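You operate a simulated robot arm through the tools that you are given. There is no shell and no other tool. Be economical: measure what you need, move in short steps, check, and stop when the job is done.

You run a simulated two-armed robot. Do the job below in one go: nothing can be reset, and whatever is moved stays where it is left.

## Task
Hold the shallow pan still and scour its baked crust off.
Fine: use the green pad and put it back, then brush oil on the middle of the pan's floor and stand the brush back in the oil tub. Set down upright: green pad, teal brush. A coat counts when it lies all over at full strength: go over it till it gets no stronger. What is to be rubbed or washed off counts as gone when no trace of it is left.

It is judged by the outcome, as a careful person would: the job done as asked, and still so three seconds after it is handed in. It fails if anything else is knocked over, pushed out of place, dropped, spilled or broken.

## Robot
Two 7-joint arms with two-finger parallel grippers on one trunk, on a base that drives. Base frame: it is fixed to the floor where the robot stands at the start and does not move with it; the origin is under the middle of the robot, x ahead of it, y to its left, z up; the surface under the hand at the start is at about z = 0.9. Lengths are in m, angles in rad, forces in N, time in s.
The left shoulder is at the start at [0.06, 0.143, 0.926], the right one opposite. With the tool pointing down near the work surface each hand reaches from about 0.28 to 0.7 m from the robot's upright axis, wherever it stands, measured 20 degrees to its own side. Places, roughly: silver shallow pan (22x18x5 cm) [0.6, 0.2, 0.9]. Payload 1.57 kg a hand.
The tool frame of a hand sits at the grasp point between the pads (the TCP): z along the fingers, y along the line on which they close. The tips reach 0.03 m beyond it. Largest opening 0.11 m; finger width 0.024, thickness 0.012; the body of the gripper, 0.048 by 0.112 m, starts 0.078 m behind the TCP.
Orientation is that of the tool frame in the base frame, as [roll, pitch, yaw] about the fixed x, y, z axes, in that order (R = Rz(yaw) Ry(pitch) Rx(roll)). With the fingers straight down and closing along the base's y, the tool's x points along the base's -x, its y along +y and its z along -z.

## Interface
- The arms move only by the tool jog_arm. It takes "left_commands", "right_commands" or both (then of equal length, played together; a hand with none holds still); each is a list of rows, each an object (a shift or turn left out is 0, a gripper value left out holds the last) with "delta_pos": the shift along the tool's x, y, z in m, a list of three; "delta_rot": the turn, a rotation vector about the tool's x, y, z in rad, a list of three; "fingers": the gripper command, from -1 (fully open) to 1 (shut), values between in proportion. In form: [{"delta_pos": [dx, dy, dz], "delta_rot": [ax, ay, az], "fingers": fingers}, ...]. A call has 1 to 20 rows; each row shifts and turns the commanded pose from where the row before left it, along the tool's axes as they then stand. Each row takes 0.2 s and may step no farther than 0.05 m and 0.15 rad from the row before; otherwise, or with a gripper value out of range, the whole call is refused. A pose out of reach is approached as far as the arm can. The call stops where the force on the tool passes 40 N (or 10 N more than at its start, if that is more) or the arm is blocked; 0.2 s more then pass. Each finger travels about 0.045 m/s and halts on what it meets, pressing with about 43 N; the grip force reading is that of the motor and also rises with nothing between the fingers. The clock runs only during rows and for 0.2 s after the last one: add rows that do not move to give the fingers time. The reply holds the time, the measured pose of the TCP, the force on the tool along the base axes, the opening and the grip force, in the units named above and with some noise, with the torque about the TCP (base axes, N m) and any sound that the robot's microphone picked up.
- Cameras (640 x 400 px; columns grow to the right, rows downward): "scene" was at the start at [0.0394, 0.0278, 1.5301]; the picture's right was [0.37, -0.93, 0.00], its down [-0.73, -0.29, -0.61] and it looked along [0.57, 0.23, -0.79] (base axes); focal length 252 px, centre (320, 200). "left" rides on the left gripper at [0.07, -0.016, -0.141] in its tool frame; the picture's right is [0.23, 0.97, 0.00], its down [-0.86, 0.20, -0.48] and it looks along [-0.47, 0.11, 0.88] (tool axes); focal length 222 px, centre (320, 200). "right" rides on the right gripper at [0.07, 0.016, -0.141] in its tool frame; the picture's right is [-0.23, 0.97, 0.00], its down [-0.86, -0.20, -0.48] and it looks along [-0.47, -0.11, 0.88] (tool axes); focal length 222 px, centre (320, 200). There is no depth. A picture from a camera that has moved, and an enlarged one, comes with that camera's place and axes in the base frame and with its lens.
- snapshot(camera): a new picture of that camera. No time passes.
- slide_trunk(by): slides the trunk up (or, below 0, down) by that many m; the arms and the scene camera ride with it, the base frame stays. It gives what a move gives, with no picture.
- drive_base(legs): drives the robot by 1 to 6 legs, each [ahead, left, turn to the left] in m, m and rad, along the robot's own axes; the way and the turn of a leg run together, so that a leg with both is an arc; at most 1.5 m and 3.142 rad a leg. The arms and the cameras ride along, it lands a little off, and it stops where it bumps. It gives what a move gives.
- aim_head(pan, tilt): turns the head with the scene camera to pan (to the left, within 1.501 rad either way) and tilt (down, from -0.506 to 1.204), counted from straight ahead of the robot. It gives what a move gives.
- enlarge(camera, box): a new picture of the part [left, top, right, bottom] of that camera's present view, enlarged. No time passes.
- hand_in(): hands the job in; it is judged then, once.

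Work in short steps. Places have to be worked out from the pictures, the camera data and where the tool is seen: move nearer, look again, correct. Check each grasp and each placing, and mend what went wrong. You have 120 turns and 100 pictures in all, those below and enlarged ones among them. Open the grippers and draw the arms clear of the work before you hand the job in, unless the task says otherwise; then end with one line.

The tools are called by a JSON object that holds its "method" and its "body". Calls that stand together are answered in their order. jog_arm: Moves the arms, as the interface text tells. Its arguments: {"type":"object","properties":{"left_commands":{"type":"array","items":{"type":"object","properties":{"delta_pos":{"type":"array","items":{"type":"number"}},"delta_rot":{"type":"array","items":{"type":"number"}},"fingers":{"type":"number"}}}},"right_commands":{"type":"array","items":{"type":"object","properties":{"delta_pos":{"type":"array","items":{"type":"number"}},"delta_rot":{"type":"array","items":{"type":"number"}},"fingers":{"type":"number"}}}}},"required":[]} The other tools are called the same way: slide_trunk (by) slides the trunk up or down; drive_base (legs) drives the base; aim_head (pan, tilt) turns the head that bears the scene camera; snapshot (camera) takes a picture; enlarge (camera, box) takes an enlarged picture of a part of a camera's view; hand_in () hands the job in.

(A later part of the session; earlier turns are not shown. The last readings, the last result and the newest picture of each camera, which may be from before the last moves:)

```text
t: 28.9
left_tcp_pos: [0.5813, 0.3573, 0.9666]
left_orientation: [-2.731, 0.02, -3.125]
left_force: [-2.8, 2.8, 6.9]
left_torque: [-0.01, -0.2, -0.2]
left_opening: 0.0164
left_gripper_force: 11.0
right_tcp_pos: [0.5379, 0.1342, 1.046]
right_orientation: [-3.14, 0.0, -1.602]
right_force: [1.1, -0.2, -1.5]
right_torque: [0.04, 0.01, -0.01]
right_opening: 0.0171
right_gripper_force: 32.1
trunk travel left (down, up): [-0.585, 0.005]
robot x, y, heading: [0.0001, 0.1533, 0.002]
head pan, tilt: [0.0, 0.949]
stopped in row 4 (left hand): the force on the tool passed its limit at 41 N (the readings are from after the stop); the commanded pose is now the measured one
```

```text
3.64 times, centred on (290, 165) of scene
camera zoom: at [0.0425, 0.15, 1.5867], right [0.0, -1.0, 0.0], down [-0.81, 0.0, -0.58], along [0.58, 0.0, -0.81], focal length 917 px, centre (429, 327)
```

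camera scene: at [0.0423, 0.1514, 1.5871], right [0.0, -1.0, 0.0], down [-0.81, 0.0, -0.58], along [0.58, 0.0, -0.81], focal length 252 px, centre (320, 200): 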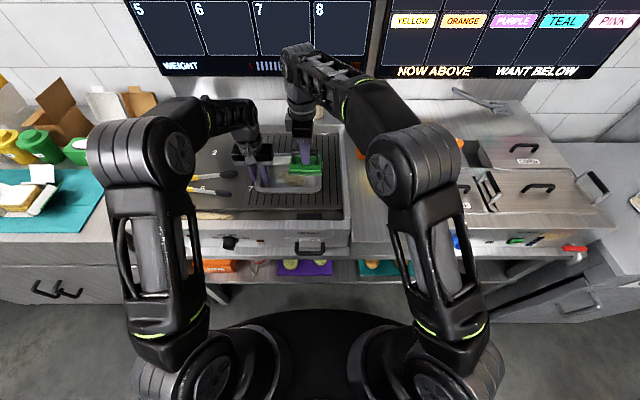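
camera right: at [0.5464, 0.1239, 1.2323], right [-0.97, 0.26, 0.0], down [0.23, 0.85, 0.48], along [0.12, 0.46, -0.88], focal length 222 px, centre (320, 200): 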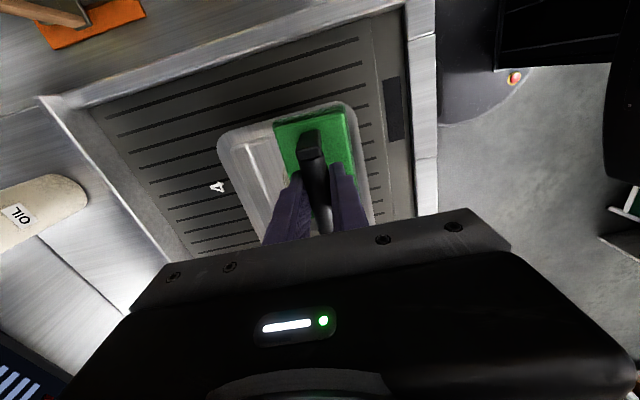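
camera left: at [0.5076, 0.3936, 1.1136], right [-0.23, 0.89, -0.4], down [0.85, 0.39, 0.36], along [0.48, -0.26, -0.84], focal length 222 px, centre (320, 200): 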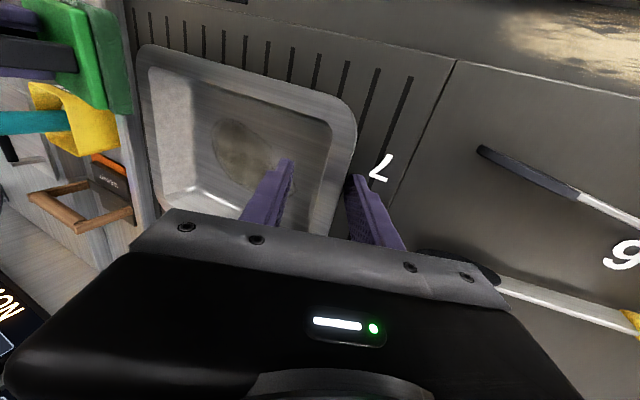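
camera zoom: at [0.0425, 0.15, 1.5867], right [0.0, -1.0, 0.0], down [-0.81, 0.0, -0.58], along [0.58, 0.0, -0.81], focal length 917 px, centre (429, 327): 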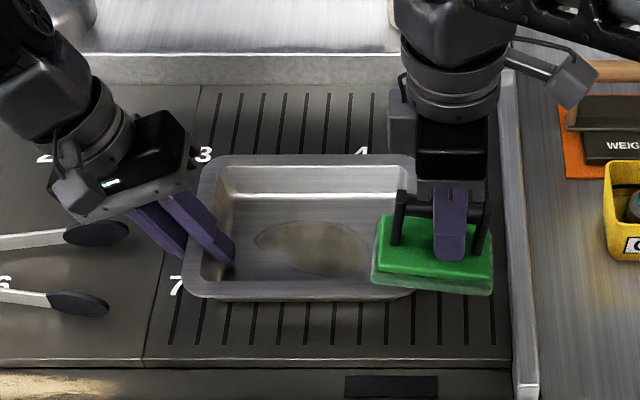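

The grip is partway on; I finish closing.

{"method": "jog_arm", "body": {"left_commands": [{"fingers": 1}, {"fingers": 1}, {"fingers": 1}]}}

{"method": "enlarge", "body": {"camera": "scene", "box": [220, 110, 360, 220]}}

```text
t: 29.7
left_tcp_pos: [0.5805, 0.3578, 0.9653]
left_orientation: [-2.727, 0.019, -3.124]
left_force: [1.4, -1.8, 6.4]
left_torque: [-0.12, -0.66, -0.32]
left_opening: 0.0153
left_gripper_force: 31.5
right_tcp_pos: [0.5359, 0.135, 1.0474]
right_orientation: [-3.14, 0.0, -1.602]
right_force: [0.2, -0.3, -1.5]
right_torque: [0.01, -0.01, -0.02]
right_opening: 0.0168
right_gripper_force: 31.4
trunk travel left (down, up): [-0.585, 0.005]
robot x, y, heading: [-0.0006, 0.1513, 0.001]
head pan, tilt: [0.0, 0.949]
```

```text
3.64 times, centred on (290, 165) of scene
camera zoom: at [0.0423, 0.151, 1.5871], right [0.0, -1.0, 0.0], down [-0.81, 0.0, -0.58], along [0.58, 0.0, -0.81], focal length 917 px, centre (429, 327)
```

zoom: 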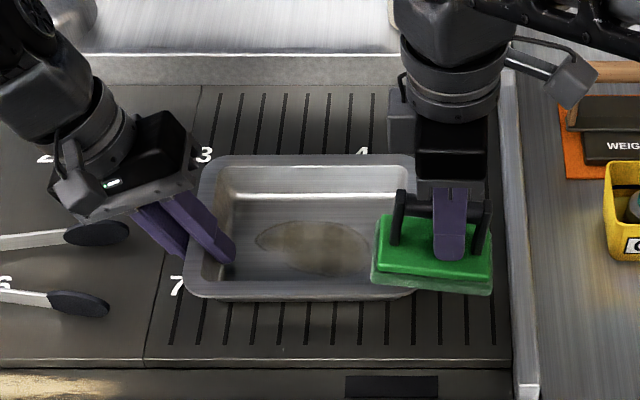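

Firm grip. Crust now lies at x 0.582–0.643, y 0.209–0.317. I take the pad back over it and down to just above the floor.

{"method": "jog_arm", "body": {"right_commands": [{"delta_pos": [-0.035, -0.025, 0]}, {"delta_pos": [-0.035, -0.025, 0]}, {"delta_pos": [-0.035, -0.02, 0]}, {"delta_pos": [-0.005, -0.005, 0.015]}, {"delta_pos": [0, 0, 0.02]}, {"delta_pos": [0, 0, 0.015]}, {}]}}

{"method": "jog_arm", "body": {"right_commands": [{"delta_pos": [0, 0, 0.003]}, {"delta_pos": [0, 0, 0.003]}, {"delta_pos": [0, 0, 0.002]}, {}]}}

{"method": "enlarge", "body": {"camera": "scene", "box": [220, 110, 360, 220]}}

```text
t: 31.3
left_tcp_pos: [0.5814, 0.3571, 0.9664]
left_orientation: [-2.727, 0.018, -3.124]
left_force: [-0.5, -1.2, 6.2]
left_torque: [-0.14, -0.45, -0.4]
left_opening: 0.0152
left_gripper_force: 31.1
right_tcp_pos: [0.5993, 0.2168, 0.9979]
right_orientation: [-3.14, 0.0, -1.603]
right_force: [-0.5, 0.0, -1.3]
right_torque: [-0.07, 0.01, -0.03]
right_opening: 0.0169
right_gripper_force: 31.9
right hand out of reach, approached as far as the arm can: row 3
trunk travel left (down, up): [-0.585, 0.005]
robot x, y, heading: [-0.0047, 0.1569, -0.004]
head pan, tilt: [0.0, 0.949]
```

```text
t: 32.3
left_tcp_pos: [0.5808, 0.3585, 0.967]
left_orientation: [-2.729, 0.02, -3.122]
left_force: [8.4, -4.9, 1.5]
left_torque: [0.08, 0.15, 0.85]
left_opening: 0.0157
left_gripper_force: 30.9
right_tcp_pos: [0.5993, 0.22, 0.9929]
right_orientation: [-3.137, 0.003, -1.602]
right_force: [-6.9, 4.5, 27.8]
right_torque: [-0.82, 0.13, -0.19]
right_opening: 0.0173
right_gripper_force: 32.2
trunk travel left (down, up): [-0.585, 0.005]
robot x, y, heading: [0.0009, 0.1483, 0.006]
head pan, tilt: [0.0, 0.949]
```

```text
3.64 times, centred on (290, 165) of scene
camera zoom: at [0.0405, 0.1514, 1.5874], right [0.0, -1.0, 0.0], down [-0.81, 0.0, -0.58], along [0.58, 0.0, -0.81], focal length 917 px, centre (429, 327)
```

zoom: 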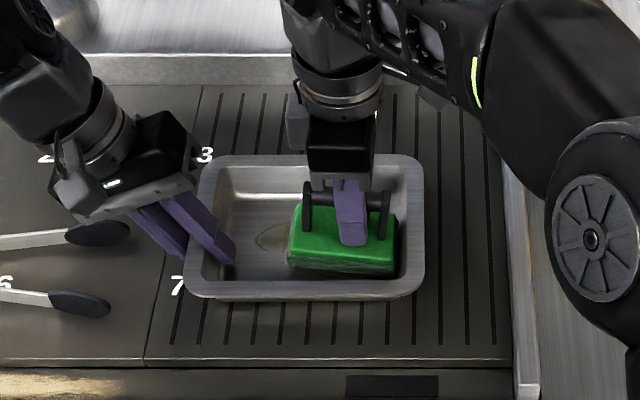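

Contact at z≈0.993 with 28 N, a bit strong. I ease 2 mm and make gentle strokes.

{"method": "jog_arm", "body": {"right_commands": [{"delta_pos": [-0.005, 0, -0.002]}, {"delta_pos": [-0.012, 0, 0]}, {"delta_pos": [-0.012, 0, 0]}, {"delta_pos": [-0.012, 0, 0]}, {"delta_pos": [-0.012, 0, 0]}, {}]}}

{"method": "enlarge", "body": {"camera": "scene", "box": [220, 110, 360, 220]}}

```text
t: 33.7
left_tcp_pos: [0.5815, 0.3591, 0.9656]
left_orientation: [-2.729, 0.018, -3.124]
left_force: [-1.8, 4.0, 5.9]
left_torque: [0.03, -0.11, 0.59]
left_opening: 0.0152
left_gripper_force: 30.7
right_tcp_pos: [0.5999, 0.2692, 0.9913]
right_orientation: [-3.137, -0.002, -1.602]
right_force: [0.7, -3.3, -0.3]
right_torque: [-0.22, -0.1, 0.04]
right_opening: 0.0173
right_gripper_force: 31.8
trunk travel left (down, up): [-0.585, 0.005]
robot x, y, heading: [0.0021, 0.1513, 0.002]
head pan, tilt: [0.0, 0.949]
```

```text
3.64 times, centred on (290, 165) of scene
camera zoom: at [0.0423, 0.1514, 1.587], right [0.0, -1.0, 0.0], down [-0.81, 0.0, -0.58], along [0.58, 0.0, -0.81], focal length 917 px, centre (429, 327)
```

zoom: 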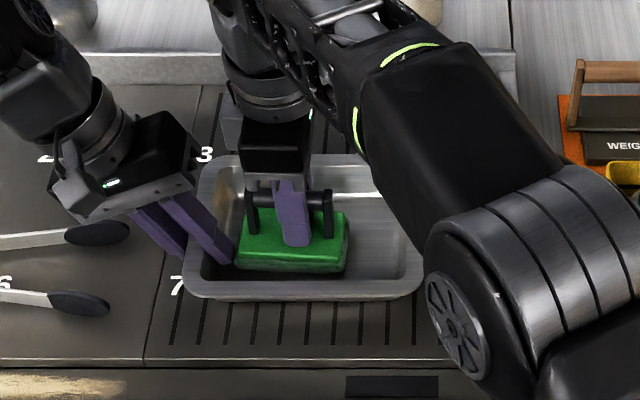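

Clear reach to y=0.269. I press 1.5 mm more and do strokes over the y range, stepping in x.

{"method": "jog_arm", "body": {"right_commands": [{"delta_pos": [0.012, 0, 0.0015]}, {"delta_pos": [0.012, 0, 0]}, {"delta_pos": [0.012, 0, 0]}, {"delta_pos": [0.006, 0, 0]}, {"delta_pos": [0, -0.012, 0]}, {"delta_pos": [-0.012, 0, 0]}, {"delta_pos": [-0.012, 0, 0]}, {"delta_pos": [-0.012, 0, 0]}, {"delta_pos": [-0.006, 0, 0]}, {}]}}

{"method": "enlarge", "body": {"camera": "scene", "box": [220, 110, 360, 220]}}

```text
t: 35.9
left_tcp_pos: [0.5805, 0.3575, 0.965]
left_orientation: [-2.73, 0.016, -3.123]
left_force: [-1.0, -0.5, 2.7]
left_torque: [-0.15, -0.63, -0.34]
left_opening: 0.0156
left_gripper_force: 31.1
right_tcp_pos: [0.6119, 0.2511, 0.99]
right_orientation: [-3.134, 0.0, -1.601]
right_force: [1.3, -0.8, -0.3]
right_torque: [-0.1, 0.05, 0.07]
right_opening: 0.0169
right_gripper_force: 31.9
right hand out of reach, approached as far as the arm can: row 8, 9
trunk travel left (down, up): [-0.585, 0.005]
robot x, y, heading: [0.0001, 0.1514, 0.003]
head pan, tilt: [0.0, 0.949]
```

```text
3.64 times, centred on (290, 165) of scene
camera zoom: at [0.0425, 0.1515, 1.5871], right [0.0, -1.0, 0.0], down [-0.81, 0.0, -0.58], along [0.58, 0.0, -0.81], focal length 917 px, centre (429, 327)
```

zoom: 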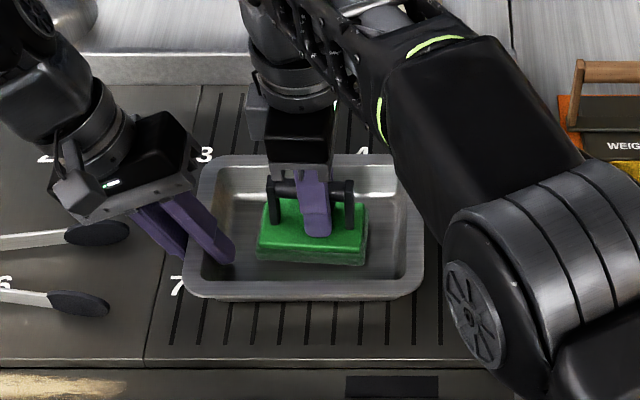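

Reach ends at (0.612,0.251) and pressure is light. I press 1.5 mm more and scrub within reach, then look at the result.

{"method": "jog_arm", "body": {"right_commands": [{"delta_pos": [0.01, 0, 0.0015]}, {"delta_pos": [0.012, 0, 0]}, {"delta_pos": [0, 0.01, 0]}, {"delta_pos": [-0.012, 0, 0]}, {"delta_pos": [-0.012, 0, 0]}, {"delta_pos": [-0.012, 0, 0]}, {"delta_pos": [-0.008, 0, 0]}, {"delta_pos": [0, 0.01, 0]}, {"delta_pos": [0.012, 0, 0]}, {"delta_pos": [0.012, 0, 0]}, {"delta_pos": [0.012, 0, 0]}, {}]}}

{"method": "jog_arm", "body": {"right_commands": [{"delta_pos": [0, 0, -0.03]}, {"delta_pos": [0.0, 0.0, -0.03]}, {"delta_pos": [0.04, 0.02, 0]}, {"delta_pos": [0.04, 0.02, 0]}, {"delta_pos": [0.03, 0.0, 0]}, {}]}}

{"method": "enlarge", "body": {"camera": "scene", "box": [220, 110, 360, 220]}}

```text
t: 38.5
left_tcp_pos: [0.5813, 0.3577, 0.9672]
left_orientation: [-2.728, 0.018, -3.124]
left_force: [-1.0, -4.2, 0.5]
left_torque: [-0.14, -0.23, -0.53]
left_opening: 0.0154
left_gripper_force: 31.1
right_tcp_pos: [0.5908, 0.2287, 0.9875]
right_orientation: [-3.14, -0.001, -1.602]
right_force: [-0.6, 1.9, 7.5]
right_torque: [-0.19, 0.01, 0.03]
right_opening: 0.0169
right_gripper_force: 32.0
right hand out of reach, approached as far as the arm can: row 7
trunk travel left (down, up): [-0.585, 0.005]
robot x, y, heading: [-0.0002, 0.1501, 0.002]
head pan, tilt: [0.0, 0.949]
```

```text
t: 39.9
left_tcp_pos: [0.582, 0.3579, 0.9655]
left_orientation: [-2.728, 0.018, -3.124]
left_force: [-0.6, -0.4, -0.8]
left_torque: [0.06, -0.27, 0.72]
left_opening: 0.0151
left_gripper_force: 31.3
right_tcp_pos: [0.5486, 0.1216, 1.0375]
right_orientation: [-3.14, -0.002, -1.604]
right_force: [0.4, 0.3, -1.6]
right_torque: [-0.02, 0.02, 0.01]
right_opening: 0.0169
right_gripper_force: 32.2
right hand out of reach, approached as far as the arm can: row 2
trunk travel left (down, up): [-0.585, 0.005]
robot x, y, heading: [0.0016, 0.1479, 0.003]
head pan, tilt: [0.0, 0.949]
```

```text
3.64 times, centred on (290, 165) of scene
camera zoom: at [0.0426, 0.1516, 1.5871], right [0.0, -1.0, 0.0], down [-0.81, 0.0, -0.58], along [0.58, 0.0, -0.81], focal length 917 px, centre (429, 327)
```

zoom: 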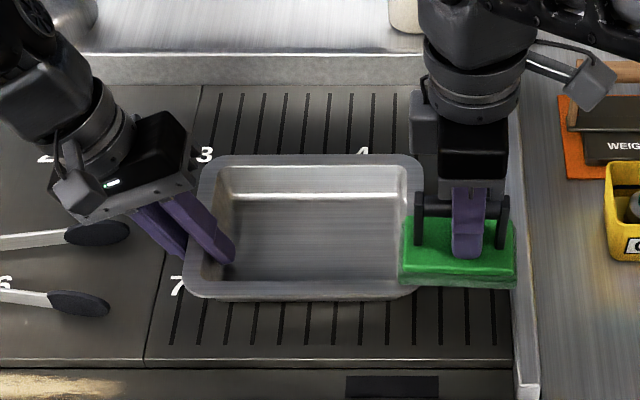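

The crust looks gone. I zoom tightly to check for traces.

{"method": "enlarge", "body": {"camera": "scene", "box": [262, 145, 316, 182]}}

{"method": "snapshot", "body": {"camera": "left"}}

```text
10.81 times, centred on (289, 164) of scene
camera zoom: at [0.0426, 0.1516, 1.5871], right [0.0, -1.0, 0.0], down [-0.81, 0.0, -0.58], along [0.58, 0.0, -0.81], focal length 2726 px, centre (655, 595)
```

zoom: 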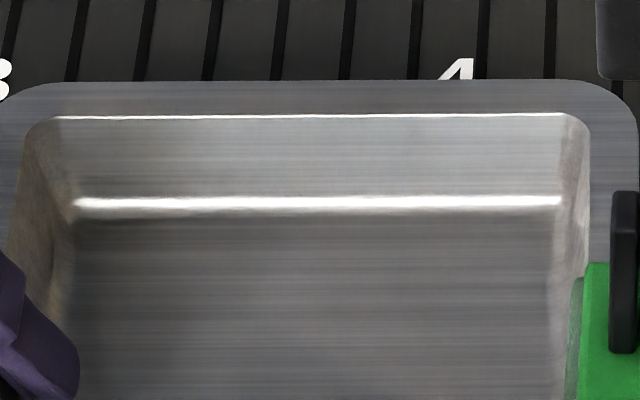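

```text
58 pictures are left
camera left: at [0.5081, 0.3993, 1.1015], right [-0.24, 0.89, -0.39], down [0.84, 0.39, 0.37], along [0.49, -0.24, -0.84], focal length 222 px, centre (320, 200)
```

left: 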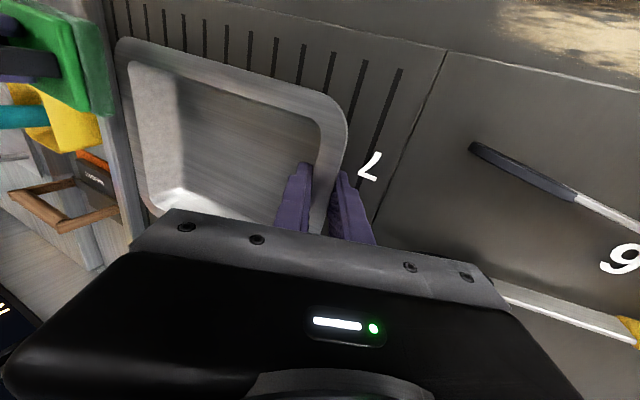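

The far half is clean; checking the near half closely.

{"method": "enlarge", "body": {"camera": "scene", "box": [262, 162, 316, 196]}}

{"method": "enlarge", "body": {"camera": "left", "box": [110, 40, 350, 230]}}

```text
11.76 times, centred on (289, 179) of scene
camera zoom: at [0.0426, 0.1516, 1.5871], right [0.0, -1.0, 0.0], down [-0.81, 0.0, -0.58], along [0.58, 0.0, -0.81], focal length 2967 px, centre (685, 447)
```

zoom: 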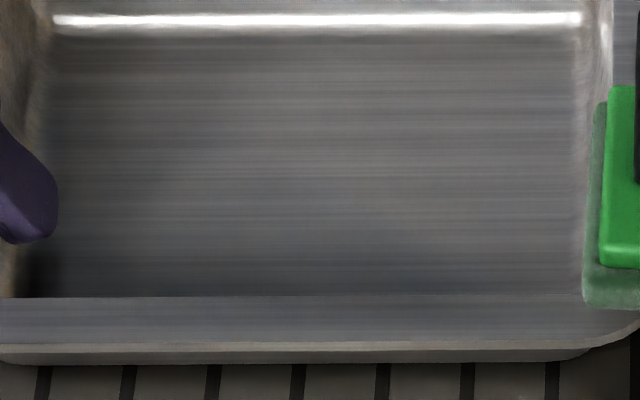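

```text
2.11 times, centred on (230, 135) of left
camera zoom: at [0.5081, 0.3993, 1.1015], right [-0.24, 0.89, -0.39], down [0.84, 0.39, 0.37], along [0.49, -0.24, -0.84], focal length 468 px, centre (510, 337)
```

zoom: 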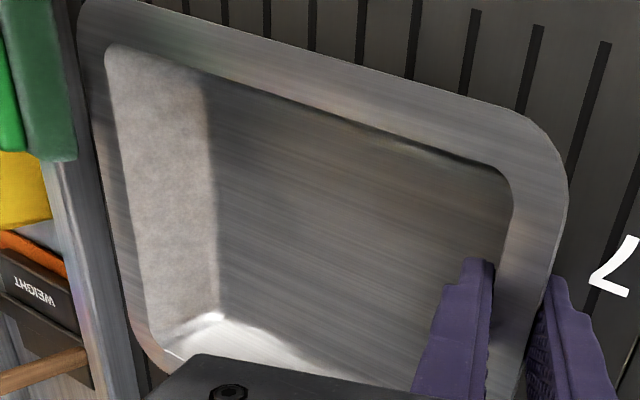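

It looks clean; I make one more gentle insurance pass over the area.

{"method": "jog_arm", "body": {"right_commands": [{"delta_pos": [-0.035, -0.02, 0]}, {"delta_pos": [-0.035, -0.02, 0]}, {"delta_pos": [-0.035, -0.005, 0]}, {"delta_pos": [-0.01, 0, 0.02]}, {"delta_pos": [0, 0, 0.02]}, {"delta_pos": [0, 0, 0.006]}, {}]}}

```text
t: 41.5
left_tcp_pos: [0.5812, 0.3583, 0.9671]
left_orientation: [-2.728, 0.017, -3.124]
left_force: [1.3, -1.0, 0.3]
left_torque: [-0.12, 0.26, 0.44]
left_opening: 0.0152
left_gripper_force: 31.8
right_tcp_pos: [0.5962, 0.2349, 0.9915]
right_orientation: [-3.139, -0.001, -1.603]
right_force: [-0.2, -0.1, -2.3]
right_torque: [0.01, 0.01, -0.02]
right_opening: 0.0169
right_gripper_force: 32.6
trunk travel left (down, up): [-0.585, 0.005]
robot x, y, heading: [-0.0014, 0.1519, 0.003]
head pan, tilt: [0.0, 0.949]
```

{"method": "jog_arm", "body": {"right_commands": [{"delta_pos": [0, 0, 0.0035]}, {"delta_pos": [-0.012, 0, 0]}, {"delta_pos": [-0.012, 0, 0]}, {"delta_pos": [-0.012, 0, 0]}, {"delta_pos": [0.012, 0, 0]}, {"delta_pos": [0.012, -0.012, 0]}, {"delta_pos": [0.012, 0, 0]}, {"delta_pos": [0.01, 0, 0]}, {"delta_pos": [-0.012, -0.005, 0]}, {"delta_pos": [-0.012, 0, 0]}, {"delta_pos": [-0.01, 0, 0]}, {"delta_pos": [0.012, 0.01, 0]}, {"delta_pos": [0.012, 0.01, 0]}, {"delta_pos": [0.01, 0.005, 0]}, {}]}}

```text
t: 44.7
left_tcp_pos: [0.5809, 0.3543, 0.9669]
left_orientation: [-2.724, 0.016, -3.128]
left_force: [-2.0, -19.3, -0.3]
left_torque: [-0.07, 0.24, -0.96]
left_opening: 0.0153
left_gripper_force: 31.0
right_tcp_pos: [0.5859, 0.2173, 0.9907]
right_orientation: [-3.141, 0.004, -1.598]
right_force: [0.4, 18.4, 5.7]
right_torque: [0.8, -0.01, 0.58]
right_opening: 0.0172
right_gripper_force: 31.8
right hand out of reach, approached as far as the arm can: row 11
trunk travel left (down, up): [-0.585, 0.005]
robot x, y, heading: [-0.0027, 0.1545, 0.001]
head pan, tilt: [0.0, 0.949]
```

The pad rests against the right wall; I back off, lift out, and retrace to the turning place at height.

{"method": "jog_arm", "body": {"right_commands": [{"delta_pos": [-0.01, 0, 0]}, {"delta_pos": [0, 0, -0.02]}, {"delta_pos": [0, 0, -0.035]}, {"delta_pos": [0.03, 0.03, 0]}, {"delta_pos": [0.03, 0.04, 0]}, {"delta_pos": [0.03, 0.035, -0.03]}, {"delta_pos": [0, 0, -0.04]}, {"delta_pos": [0, 0, -0.04]}, {}]}}

{"method": "jog_arm", "body": {"right_commands": [{"delta_rot": [0, 0, 0.14]}, {"delta_rot": [0, 0, 0.14]}, {"delta_rot": [0, 0, 0.14]}, {"delta_rot": [0, 0, 0.14]}, {"delta_rot": [0, 0, 0.14]}, {"delta_rot": [0, 0, 0.14]}, {"delta_rot": [0, 0, 0.14]}, {"delta_rot": [0, 0, 0.14]}, {"delta_rot": [0, 0, 0.14]}, {"delta_rot": [0, 0, 0.14]}, {"delta_rot": [0, 0, 0.14]}]}}

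{"method": "enlarge", "body": {"camera": "scene", "box": [220, 110, 360, 220]}}

```text
refused: row 6 steps farther than a row can; nothing moved
```

```text
t: 45.8
left_tcp_pos: [0.5821, 0.3537, 0.968]
left_orientation: [-2.724, 0.017, -3.129]
left_force: [-2.3, -1.3, 1.9]
left_torque: [-0.23, -0.77, -0.42]
left_opening: 0.0173
left_gripper_force: 32.2
right_tcp_pos: [0.5875, 0.2206, 0.9927]
right_orientation: [-3.137, 0.014, -2.161]
right_force: [-1.0, 2.4, 4.1]
right_torque: [-0.08, 0.11, -0.06]
right_opening: 0.0168
right_gripper_force: 32.2
trunk travel left (down, up): [-0.585, 0.005]
robot x, y, heading: [-0.0037, 0.1522, 0.005]
head pan, tilt: [0.0, 0.949]
stopped in row 5 (right hand): the force on the tool passed its limit at 40 N (the readings are from after the stop); the commanded pose is now the measured one
```

```text
3.64 times, centred on (290, 165) of scene
camera zoom: at [0.0415, 0.1515, 1.5869], right [0.0, -1.0, 0.0], down [-0.81, 0.0, -0.58], along [0.58, 0.0, -0.81], focal length 917 px, centre (429, 327)
```

zoom: 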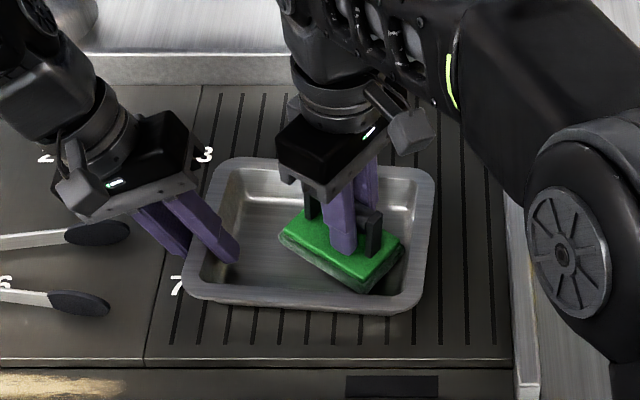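

My lift row was refused and the turn ran in the pan, twisting the pan slightly. I lift straight up now and will straighten the pan after.

{"method": "jog_arm", "body": {"right_commands": [{"delta_pos": [0, 0, -0.02]}, {"delta_pos": [0, 0, -0.03]}, {}]}}

{"method": "enlarge", "body": {"camera": "scene", "box": [220, 110, 360, 220]}}

```text
t: 46.6
left_tcp_pos: [0.5816, 0.3536, 0.9674]
left_orientation: [-2.726, 0.018, -3.129]
left_force: [-0.7, -2.5, 7.9]
left_torque: [-0.24, -0.99, -0.47]
left_opening: 0.0173
left_gripper_force: 32.4
right_tcp_pos: [0.5878, 0.2178, 1.0426]
right_orientation: [-3.139, 0.013, -2.158]
right_force: [0.6, 0.1, -1.5]
right_torque: [-0.02, 0.02, 0.02]
right_opening: 0.017
right_gripper_force: 32.0
trunk travel left (down, up): [-0.585, 0.005]
robot x, y, heading: [-0.0026, 0.1505, -0.0]
head pan, tilt: [0.0, 0.949]
```

```text
3.64 times, centred on (290, 165) of scene
camera zoom: at [0.042, 0.1507, 1.5871], right [0.0, -1.0, 0.0], down [-0.81, 0.0, -0.58], along [0.58, 0.0, -0.81], focal length 917 px, centre (429, 327)
```

zoom: 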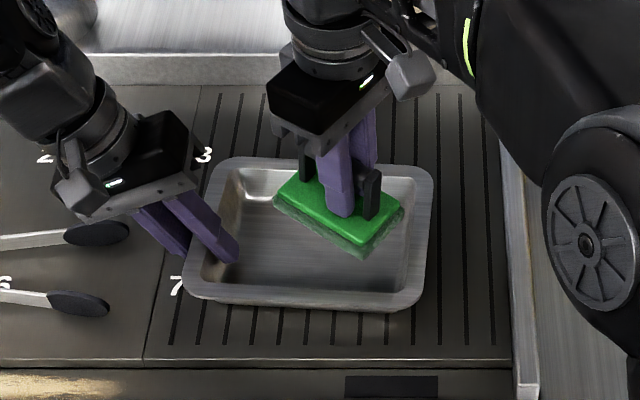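

The pan is twisted ~3°. I take the pad away to the turning place first, then turn it back.

{"method": "jog_arm", "body": {"right_commands": [{"delta_pos": [0.043, 0.011, -0.003]}, {"delta_pos": [0.043, 0.011, -0.003]}, {"delta_pos": [0.043, 0.011, -0.01]}, {"delta_pos": [0, 0, -0.035]}, {"delta_pos": [0, 0, -0.035]}, {"delta_pos": [0, 0, -0.03]}, {"delta_rot": [0, 0, 0.14]}, {"delta_rot": [0, 0, 0.14]}, {"delta_rot": [0, 0, 0.14]}, {"delta_rot": [0, 0, 0.14]}, {"delta_rot": [0, 0, 0.14]}, {"delta_rot": [0, 0, 0.14]}, {"delta_rot": [0, 0, 0.143]}, {}]}}

{"method": "snapshot", "body": {"camera": "scene"}}

{"method": "enlarge", "body": {"camera": "scene", "box": [220, 110, 360, 220]}}

```text
t: 49.6
left_tcp_pos: [0.5802, 0.3555, 0.9663]
left_orientation: [-2.727, 0.016, -3.127]
left_force: [-3.4, -2.6, 6.8]
left_torque: [-0.14, -0.76, -0.41]
left_opening: 0.0167
left_gripper_force: 31.7
right_tcp_pos: [0.4877, 0.1274, 1.1569]
right_orientation: [3.132, 0.009, 3.14]
right_force: [-0.4, -0.7, -0.9]
right_torque: [-0.01, 0.05, -0.05]
right_opening: 0.0169
right_gripper_force: 32.4
trunk travel left (down, up): [-0.585, 0.005]
robot x, y, heading: [0.0026, 0.152, 0.001]
head pan, tilt: [0.0, 0.949]
```

```text
53 pictures are left
camera scene: at [0.0416, 0.1508, 1.5871], right [0.0, -1.0, 0.0], down [-0.81, 0.0, -0.58], along [0.58, 0.0, -0.81], focal length 252 px, centre (320, 200)
```

scene: 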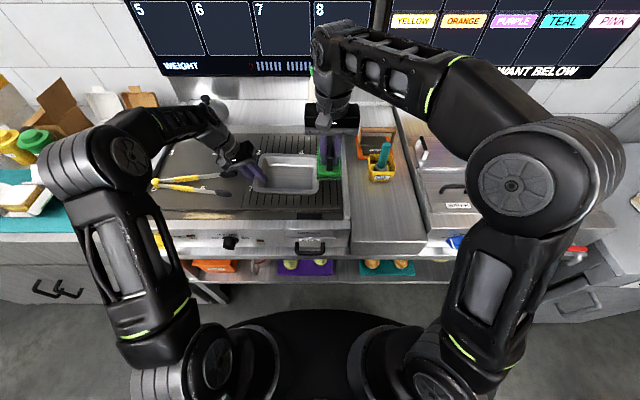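

```text
3.64 times, centred on (290, 165) of scene
camera zoom: at [0.0416, 0.1508, 1.5871], right [0.0, -1.0, 0.0], down [-0.81, 0.0, -0.58], along [0.58, 0.0, -0.81], focal length 917 px, centre (429, 327)
```

zoom: 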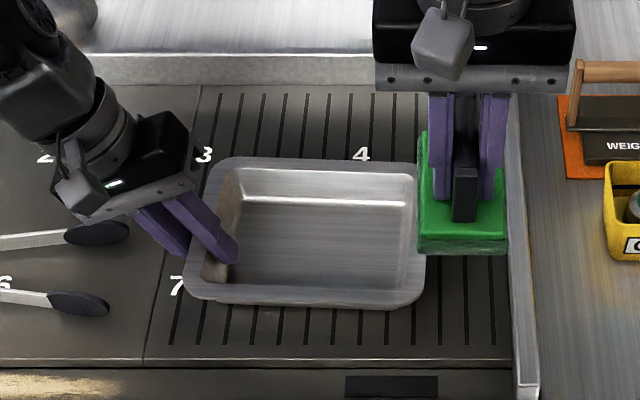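

Pad is square again. I move it over its original spot and straighten the pan with a small left-hand yaw.

{"method": "jog_arm", "body": {"right_commands": [{"delta_pos": [0.005, -0.045, 0]}, {"delta_pos": [0.005, -0.047, 0]}, {"delta_pos": [0, -0.047, 0]}, {"delta_pos": [0, -0.046, 0]}, {"delta_pos": [0, 0, 0.045]}, {"delta_pos": [0, 0, 0.045]}, {"delta_pos": [0, 0, 0.045]}, {}], "left_commands": [{"delta_rot": [0, -0.007, -0.016]}, {"delta_rot": [0, -0.007, -0.016]}, {}, {}, {}, {}, {}, {}]}}

{"method": "enlarge", "body": {"camera": "scene", "box": [340, 100, 460, 230]}}

{"method": "enlarge", "body": {"camera": "scene", "box": [220, 110, 360, 220]}}

{"method": "snapshot", "body": {"camera": "right"}}

```text
t: 51.4
left_tcp_pos: [0.5809, 0.3545, 0.9659]
left_orientation: [-2.725, 0.017, -3.092]
left_force: [-1.8, -3.6, 6.9]
left_torque: [-0.11, -0.85, -0.48]
left_opening: 0.0163
left_gripper_force: 31.8
right_tcp_pos: [0.4791, -0.0572, 1.019]
right_orientation: [3.132, 0.012, 3.141]
right_force: [-0.2, -0.1, -1.4]
right_torque: [-0.01, 0.0, -0.03]
right_opening: 0.0172
right_gripper_force: 31.9
trunk travel left (down, up): [-0.585, 0.005]
robot x, y, heading: [-0.0024, 0.1504, -0.0]
head pan, tilt: [0.0, 0.949]
```

```text
3.08 times, centred on (400, 165) of scene
camera zoom: at [0.0417, 0.1507, 1.5871], right [0.0, -1.0, 0.0], down [-0.81, 0.0, -0.58], along [0.58, 0.0, -0.81], focal length 776 px, centre (74, 308)
```

zoom: 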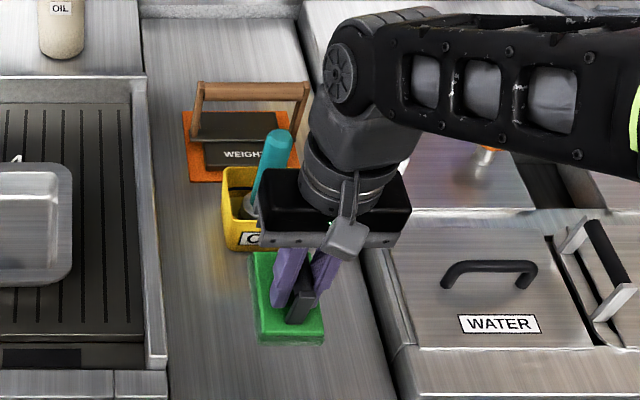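

```text
3.64 times, centred on (290, 165) of scene
camera zoom: at [0.0417, 0.1507, 1.5871], right [0.0, -1.0, 0.0], down [-0.81, 0.0, -0.58], along [0.58, 0.0, -0.81], focal length 917 px, centre (429, 327)
```

zoom: 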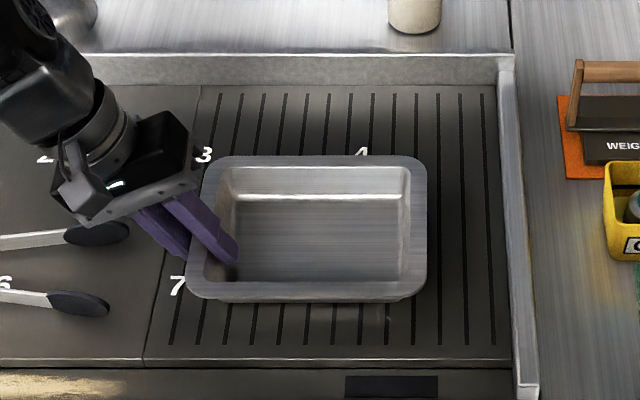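

```text
49 pictures are left
camera right: at [0.4069, -0.0401, 1.1603], right [0.23, 0.97, 0.01], down [0.85, -0.2, 0.49], along [0.48, -0.1, -0.87], focal length 222 px, centre (320, 200)
```

right: 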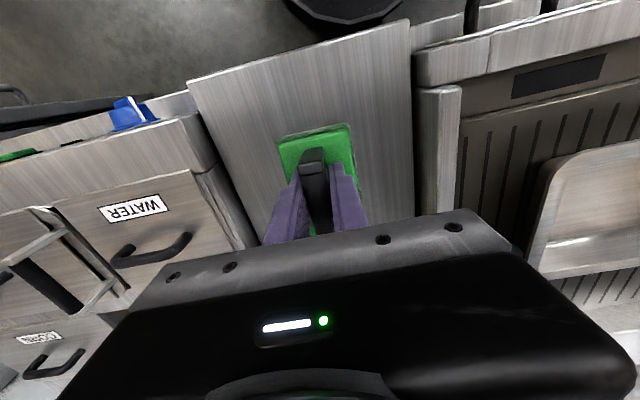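

The pan is straight and clean. The pad has slid ~2 cm forward in the grip, so I shift back 2.1 cm in x to put it on its original spot, then descend gently.

{"method": "jog_arm", "body": {"right_commands": [{"delta_pos": [0.0215, 0, 0.02], "delta_rot": [0, 0, 0]}, {"delta_pos": [0, 0, 0.015]}, {"delta_pos": [0, 0, 0.012]}, {"delta_pos": [0, 0, 0.003]}, {"delta_pos": [0, 0, 0.002]}, {}]}}

{"method": "snapshot", "body": {"camera": "right"}}

{"method": "enlarge", "body": {"camera": "scene", "box": [340, 120, 440, 230]}}

```text
t: 52.8
left_tcp_pos: [0.5816, 0.3545, 0.9669]
left_orientation: [-2.727, 0.018, -3.093]
left_force: [-2.7, -2.6, 6.7]
left_torque: [-0.11, -0.75, -0.43]
left_opening: 0.016
left_gripper_force: 31.1
right_tcp_pos: [0.4582, -0.0552, 0.9663]
right_orientation: [3.132, 0.011, 3.141]
right_force: [-0.1, -0.5, -2.4]
right_torque: [-0.02, 0.03, -0.01]
right_opening: 0.0171
right_gripper_force: 31.6
trunk travel left (down, up): [-0.585, 0.005]
robot x, y, heading: [-0.0033, 0.1481, 0.007]
head pan, tilt: [0.0, 0.949]
```

```text
48 pictures are left
camera right: at [0.3859, -0.0394, 1.1087], right [0.23, 0.97, 0.01], down [0.85, -0.2, 0.49], along [0.47, -0.1, -0.87], focal length 222 px, centre (320, 200)
```

right: 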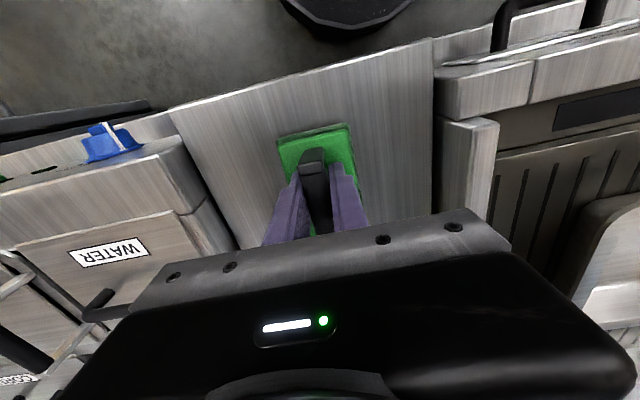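

```text
3.64 times, centred on (390, 175) of scene
camera zoom: at [0.0417, 0.1507, 1.5871], right [0.0, -1.0, 0.0], down [-0.81, 0.0, -0.58], along [0.58, 0.0, -0.81], focal length 917 px, centre (66, 291)
```

zoom: 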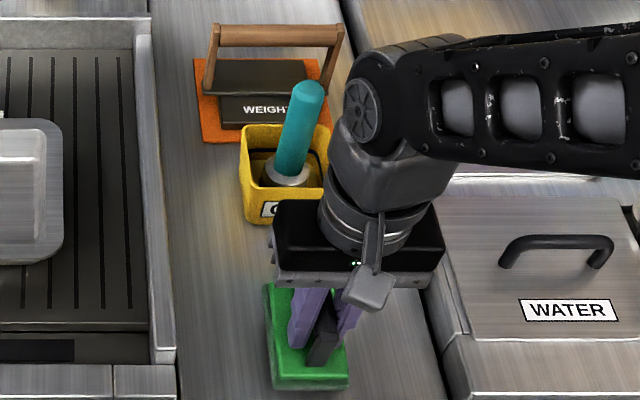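

Not in contact yet; I descend in small steps.

{"method": "jog_arm", "body": {"right_commands": [{"delta_pos": [0, 0, 0.0015]}, {"delta_pos": [0, 0, 0.0015]}, {"delta_pos": [0, 0, 0.0015]}, {}]}}

```text
t: 53.8
left_tcp_pos: [0.5807, 0.3542, 0.9672]
left_orientation: [-2.726, 0.017, -3.092]
left_force: [-1.8, -3.2, 5.2]
left_torque: [-0.12, -0.75, -0.38]
left_opening: 0.0161
left_gripper_force: 31.0
right_tcp_pos: [0.4583, -0.0556, 0.9629]
right_orientation: [3.132, 0.009, -3.14]
right_force: [0.6, -0.2, -2.0]
right_torque: [-0.03, 0.02, 0.01]
right_opening: 0.0171
right_gripper_force: 31.9
trunk travel left (down, up): [-0.585, 0.005]
robot x, y, heading: [-0.0018, 0.1532, 0.002]
head pan, tilt: [0.0, 0.949]
```

{"method": "jog_arm", "body": {"right_commands": [{"delta_pos": [0, 0, 0.0015]}, {"delta_pos": [0, 0, 0.0015]}, {"delta_pos": [0, 0, 0.0015]}, {"delta_pos": [0, 0, 0.0015]}, {}]}}

```text
t: 55.0
left_tcp_pos: [0.5801, 0.3555, 0.966]
left_orientation: [-2.726, 0.017, -3.093]
left_force: [0.2, -2.0, 3.2]
left_torque: [-0.07, -0.54, -0.33]
left_opening: 0.0155
left_gripper_force: 31.1
right_tcp_pos: [0.4581, -0.0547, 0.9584]
right_orientation: [3.132, 0.012, 3.141]
right_force: [-0.7, -0.1, 20.3]
right_torque: [-0.04, 0.8, -0.02]
right_opening: 0.017
right_gripper_force: 32.1
trunk travel left (down, up): [-0.585, 0.005]
robot x, y, heading: [0.0021, 0.1519, 0.003]
head pan, tilt: [0.0, 0.949]
```

Contact at ≈0.9595. I ease 1 mm, open, and check before rising.

{"method": "jog_arm", "body": {"right_commands": [{"delta_pos": [0, 0, -0.001]}, {"fingers": 0.2}, {"fingers": 0.0}, {"fingers": -0.2}, {}]}}

{"method": "jog_arm", "body": {"right_commands": [{"delta_pos": [0, 0, -0.02]}, {"delta_pos": [0, 0, -0.04]}, {"delta_pos": [0, 0, -0.045]}, {"delta_pos": [0, 0, -0.045]}, {"delta_pos": [0, 0, -0.045]}]}}

{"method": "enlarge", "body": {"camera": "scene", "box": [340, 100, 460, 230]}}

{"method": "snapshot", "body": {"camera": "right"}}

```text
t: 56.2
left_tcp_pos: [0.5809, 0.3544, 0.9676]
left_orientation: [-2.727, 0.017, -3.092]
left_force: [-4.6, -0.4, 8.2]
left_torque: [-0.12, -0.85, -0.29]
left_opening: 0.0154
left_gripper_force: 31.4
right_tcp_pos: [0.4581, -0.055, 0.9588]
right_orientation: [3.134, 0.012, 3.142]
right_force: [0.1, -0.3, -0.4]
right_torque: [0.0, -0.01, 0.0]
right_opening: 0.0661
right_gripper_force: 0.1
trunk travel left (down, up): [-0.585, 0.005]
robot x, y, heading: [0.0025, 0.1508, -0.002]
head pan, tilt: [0.0, 0.949]
```

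```text
t: 57.4
left_tcp_pos: [0.5812, 0.3546, 0.9662]
left_orientation: [-2.726, 0.018, -3.092]
left_force: [-1.0, -1.0, 5.9]
left_torque: [-0.21, -0.78, -0.36]
left_opening: 0.0154
left_gripper_force: 31.1
right_tcp_pos: [0.456, -0.0573, 1.1528]
right_orientation: [3.132, 0.01, 3.14]
right_force: [1.0, 0.8, 0.1]
right_torque: [0.04, -0.02, 0.04]
right_opening: 0.0658
right_gripper_force: 0.0
trunk travel left (down, up): [-0.585, 0.005]
robot x, y, heading: [0.0, 0.1478, 0.001]
head pan, tilt: [0.0, 0.949]
```

```text
3.08 times, centred on (400, 165) of scene
camera zoom: at [0.042, 0.151, 1.5871], right [0.0, -1.0, 0.0], down [-0.81, 0.0, -0.58], along [0.58, 0.0, -0.81], focal length 776 px, centre (74, 308)
```

zoom: 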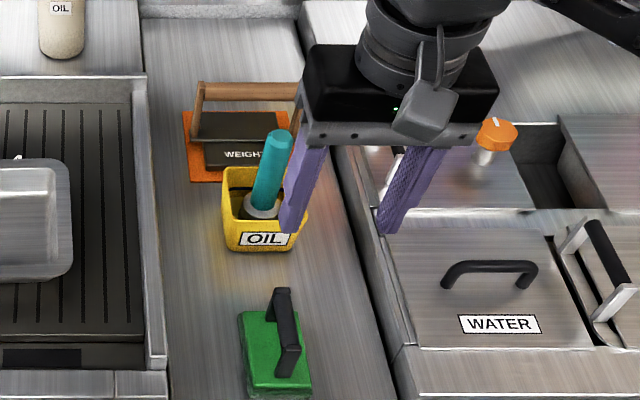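

```text
45 pictures are left
camera right: at [0.3829, -0.0405, 1.2947], right [0.23, 0.97, 0.01], down [0.85, -0.2, 0.49], along [0.47, -0.1, -0.87], focal length 222 px, centre (320, 200)
```

right: 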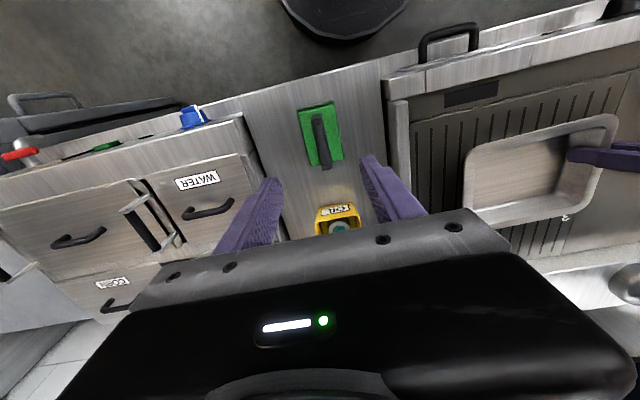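

Pad stands upright within ~1 cm of its old spot. Triangulating, the brush stands upright in the tub at (0.652,-0.060), top z≈1.04. I release the pan with the left hand and withdraw it, then will drive a little nearer for reach.

{"method": "jog_arm", "body": {"left_commands": [{"fingers": 0.3}, {"fingers": 0.1}, {"fingers": 0.1}, {"delta_pos": [0, 0, -0.03]}, {"delta_pos": [0, 0, -0.04]}, {"delta_pos": [0, 0, -0.04]}, {}]}}

{"method": "drive_base", "body": {"legs": [[0.04, 0.05, 0]]}}

{"method": "snapshot", "body": {"camera": "scene"}}

```text
t: 59.0
left_tcp_pos: [0.5788, 0.3996, 1.0678]
left_orientation: [-2.726, 0.018, -3.093]
left_force: [0.0, -0.1, -0.3]
left_torque: [-0.01, 0.03, 0.0]
left_opening: 0.0494
left_gripper_force: 0.0
right_tcp_pos: [0.4564, -0.0581, 1.1513]
right_orientation: [3.132, 0.007, 3.142]
right_force: [-0.2, 0.8, -0.3]
right_torque: [-0.02, 0.04, 0.03]
right_opening: 0.0662
right_gripper_force: 0.2
trunk travel left (down, up): [-0.585, 0.005]
robot x, y, heading: [-0.0002, 0.1544, 0.005]
head pan, tilt: [0.0, 0.949]
```

```text
t: 60.0
left_tcp_pos: [0.6183, 0.4508, 1.0662]
left_orientation: [-2.725, 0.015, -3.093]
left_force: [0.3, 0.6, -0.5]
left_torque: [-0.02, 0.05, -0.06]
left_opening: 0.0495
left_gripper_force: 0.1
right_tcp_pos: [0.4966, -0.0061, 1.1522]
right_orientation: [3.134, 0.01, 3.141]
right_force: [0.8, -0.2, 0.0]
right_torque: [-0.03, 0.03, 0.02]
right_opening: 0.0661
right_gripper_force: 0.1
trunk travel left (down, up): [-0.585, 0.005]
robot x, y, heading: [0.042, 0.2003, -0.001]
head pan, tilt: [0.0, 0.949]
```

```text
44 pictures are left
camera scene: at [0.0837, 0.203, 1.587], right [0.0, -1.0, 0.0], down [-0.81, 0.0, -0.58], along [0.58, 0.0, -0.81], focal length 252 px, centre (320, 200)
```

scene: 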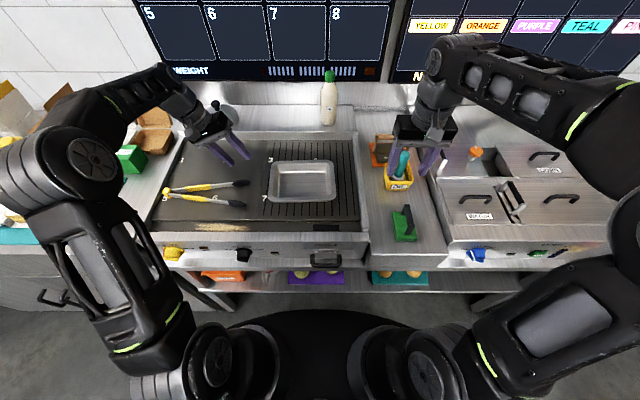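

Moved to (0.042,0.200). I zoom on the brush to re-measure.

{"method": "enlarge", "body": {"camera": "scene", "box": [355, 120, 445, 245]}}

```text
3.20 times, centred on (400, 182) of scene
camera zoom: at [0.0837, 0.203, 1.587], right [0.0, -1.0, 0.0], down [-0.81, 0.0, -0.58], along [0.58, 0.0, -0.81], focal length 807 px, centre (64, 256)
```

zoom: 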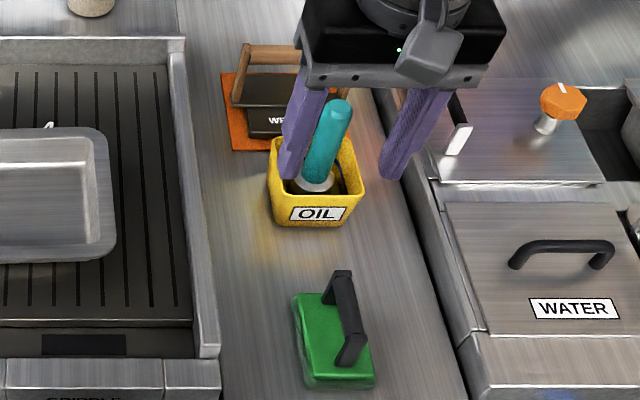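

Brush confirmed at ≈(0.652,-0.064). I lower the right hand in front of it and approach horizontally with open fingers.

{"method": "jog_arm", "body": {"right_commands": [{"delta_pos": [0, -0.03, 0.03], "delta_rot": [-0.008, 0.01, 0], "fingers": -0.4}, {"delta_pos": [0, -0.028, 0.035]}, {"delta_pos": [0, 0, 0.04]}, {"delta_pos": [0, 0, 0.03]}, {"delta_pos": [-0.03, 0, 0.0]}, {"delta_pos": [-0.03, 0, 0.0]}, {}]}}

{"method": "enlarge", "body": {"camera": "scene", "box": [355, 120, 445, 245]}}

{"method": "snapshot", "body": {"camera": "right"}}

```text
t: 61.6
left_tcp_pos: [0.6166, 0.4506, 1.066]
left_orientation: [-2.728, 0.017, -3.092]
left_force: [0.7, 1.1, -0.7]
left_torque: [0.03, -0.02, -0.01]
left_opening: 0.0494
left_gripper_force: 0.1
right_tcp_pos: [0.5555, -0.0631, 1.0167]
right_orientation: [3.127, 0.0, 3.14]
right_force: [0.1, -0.2, 0.6]
right_torque: [0.05, -0.01, -0.01]
right_opening: 0.0772
right_gripper_force: 0.0
trunk travel left (down, up): [-0.585, 0.005]
robot x, y, heading: [0.0362, 0.2004, 0.001]
head pan, tilt: [0.0, 0.949]
```

```text
3.20 times, centred on (400, 182) of scene
camera zoom: at [0.0818, 0.2013, 1.5871], right [0.0, -1.0, 0.0], down [-0.81, 0.0, -0.58], along [0.58, 0.0, -0.81], focal length 807 px, centre (64, 256)
```

zoom: 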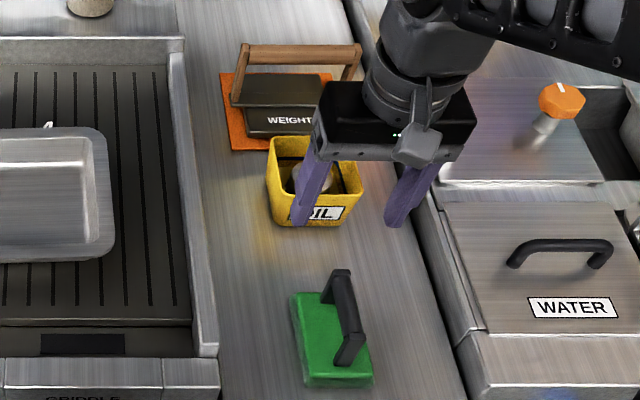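

```text
41 pictures are left
camera right: at [0.4839, -0.0478, 1.1588], right [0.23, 0.97, 0.02], down [0.86, -0.21, 0.47], along [0.47, -0.09, -0.88], focal length 222 px, centre (320, 200)
```

right: 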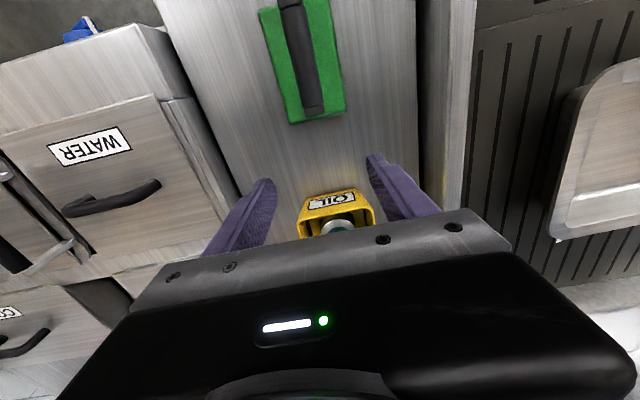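

Brush and fingers line up in y. I advance 9.7 cm in x around the handle.

{"method": "jog_arm", "body": {"right_commands": [{"delta_pos": [-0.03, 0.002, 0], "delta_rot": [0.014, 0, 0]}, {"delta_pos": [-0.03, 0, 0]}, {"delta_pos": [-0.02, 0, 0]}, {"delta_pos": [-0.017, 0, 0]}, {}]}}

{"method": "enlarge", "body": {"camera": "scene", "box": [355, 120, 445, 245]}}

{"method": "snapshot", "body": {"camera": "left"}}

```text
t: 62.8
left_tcp_pos: [0.6166, 0.4512, 1.0667]
left_orientation: [-2.726, 0.017, -3.092]
left_force: [0.1, 0.9, 0.2]
left_torque: [0.02, 0.05, 0.0]
left_opening: 0.0494
left_gripper_force: 0.1
right_tcp_pos: [0.6525, -0.0611, 1.0175]
right_orientation: [3.14, -0.001, 3.141]
right_force: [0.2, -0.2, 0.5]
right_torque: [0.02, 0.02, 0.03]
right_opening: 0.077
right_gripper_force: 0.1
trunk travel left (down, up): [-0.585, 0.005]
robot x, y, heading: [0.0408, 0.2006, 0.0]
head pan, tilt: [0.0, 0.949]
```

```text
3.20 times, centred on (400, 182) of scene
camera zoom: at [0.082, 0.2012, 1.5871], right [0.0, -1.0, 0.0], down [-0.81, 0.0, -0.58], along [0.58, 0.0, -0.81], focal length 807 px, centre (64, 256)
```

zoom: 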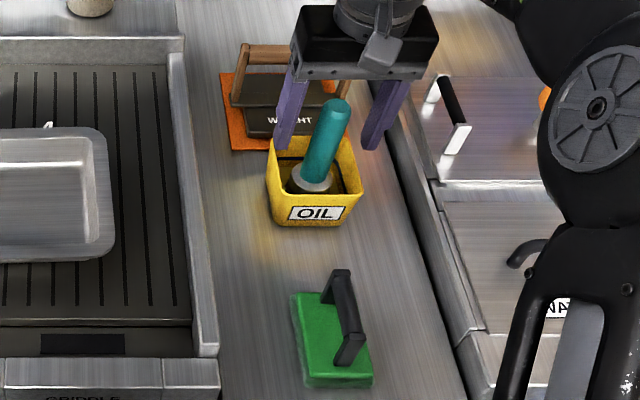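

```text
39 pictures are left
camera left: at [0.5421, 0.4896, 1.2025], right [-0.26, 0.88, -0.4], down [0.83, 0.42, 0.37], along [0.49, -0.23, -0.84], focal length 222 px, centre (320, 200)
```

left: 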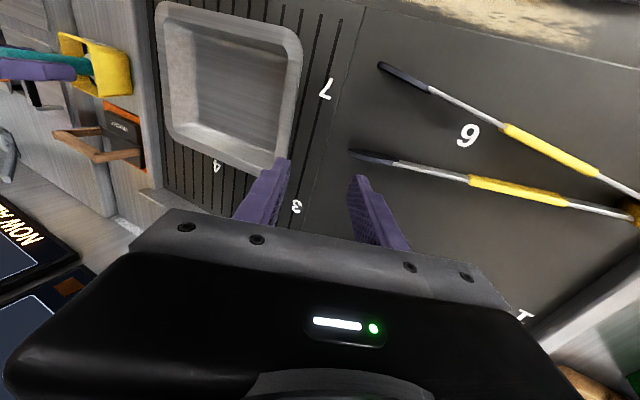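

Both views put the handle between the fingers. I lower 8 mm and close.

{"method": "jog_arm", "body": {"right_commands": [{"delta_pos": [0, -0.002, 0.008]}, {"fingers": 1}, {"fingers": 1}, {"fingers": 1}, {"fingers": 1}, {"fingers": 1}, {"fingers": 1}]}}

{"method": "enlarge", "body": {"camera": "scene", "box": [355, 120, 445, 245]}}

```text
t: 64.4
left_tcp_pos: [0.6172, 0.4493, 1.0667]
left_orientation: [-2.727, 0.019, -3.092]
left_force: [0.5, 0.5, -0.3]
left_torque: [0.0, -0.01, 0.01]
left_opening: 0.0498
left_gripper_force: 0.2
right_tcp_pos: [0.6517, -0.0624, 1.0103]
right_orientation: [3.14, -0.002, -3.14]
right_force: [0.0, 0.1, 0.2]
right_torque: [-0.04, -0.02, 0.0]
right_opening: 0.0268
right_gripper_force: 36.9
trunk travel left (down, up): [-0.585, 0.005]
robot x, y, heading: [0.0403, 0.2026, -0.002]
head pan, tilt: [0.0, 0.949]
```

```text
3.20 times, centred on (400, 182) of scene
camera zoom: at [0.0824, 0.2012, 1.5871], right [0.0, -1.0, 0.0], down [-0.81, 0.0, -0.58], along [0.58, 0.0, -0.81], focal length 807 px, centre (64, 256)
```

zoom: 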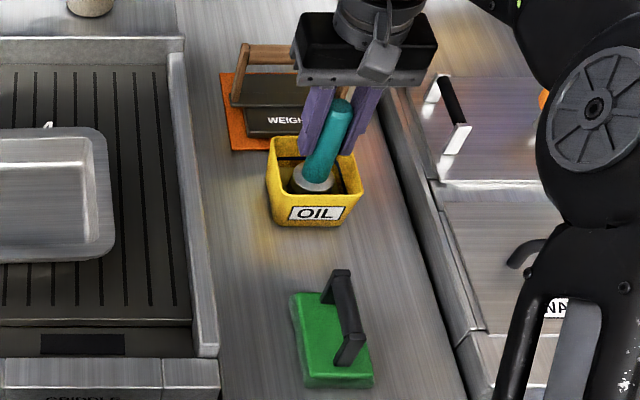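

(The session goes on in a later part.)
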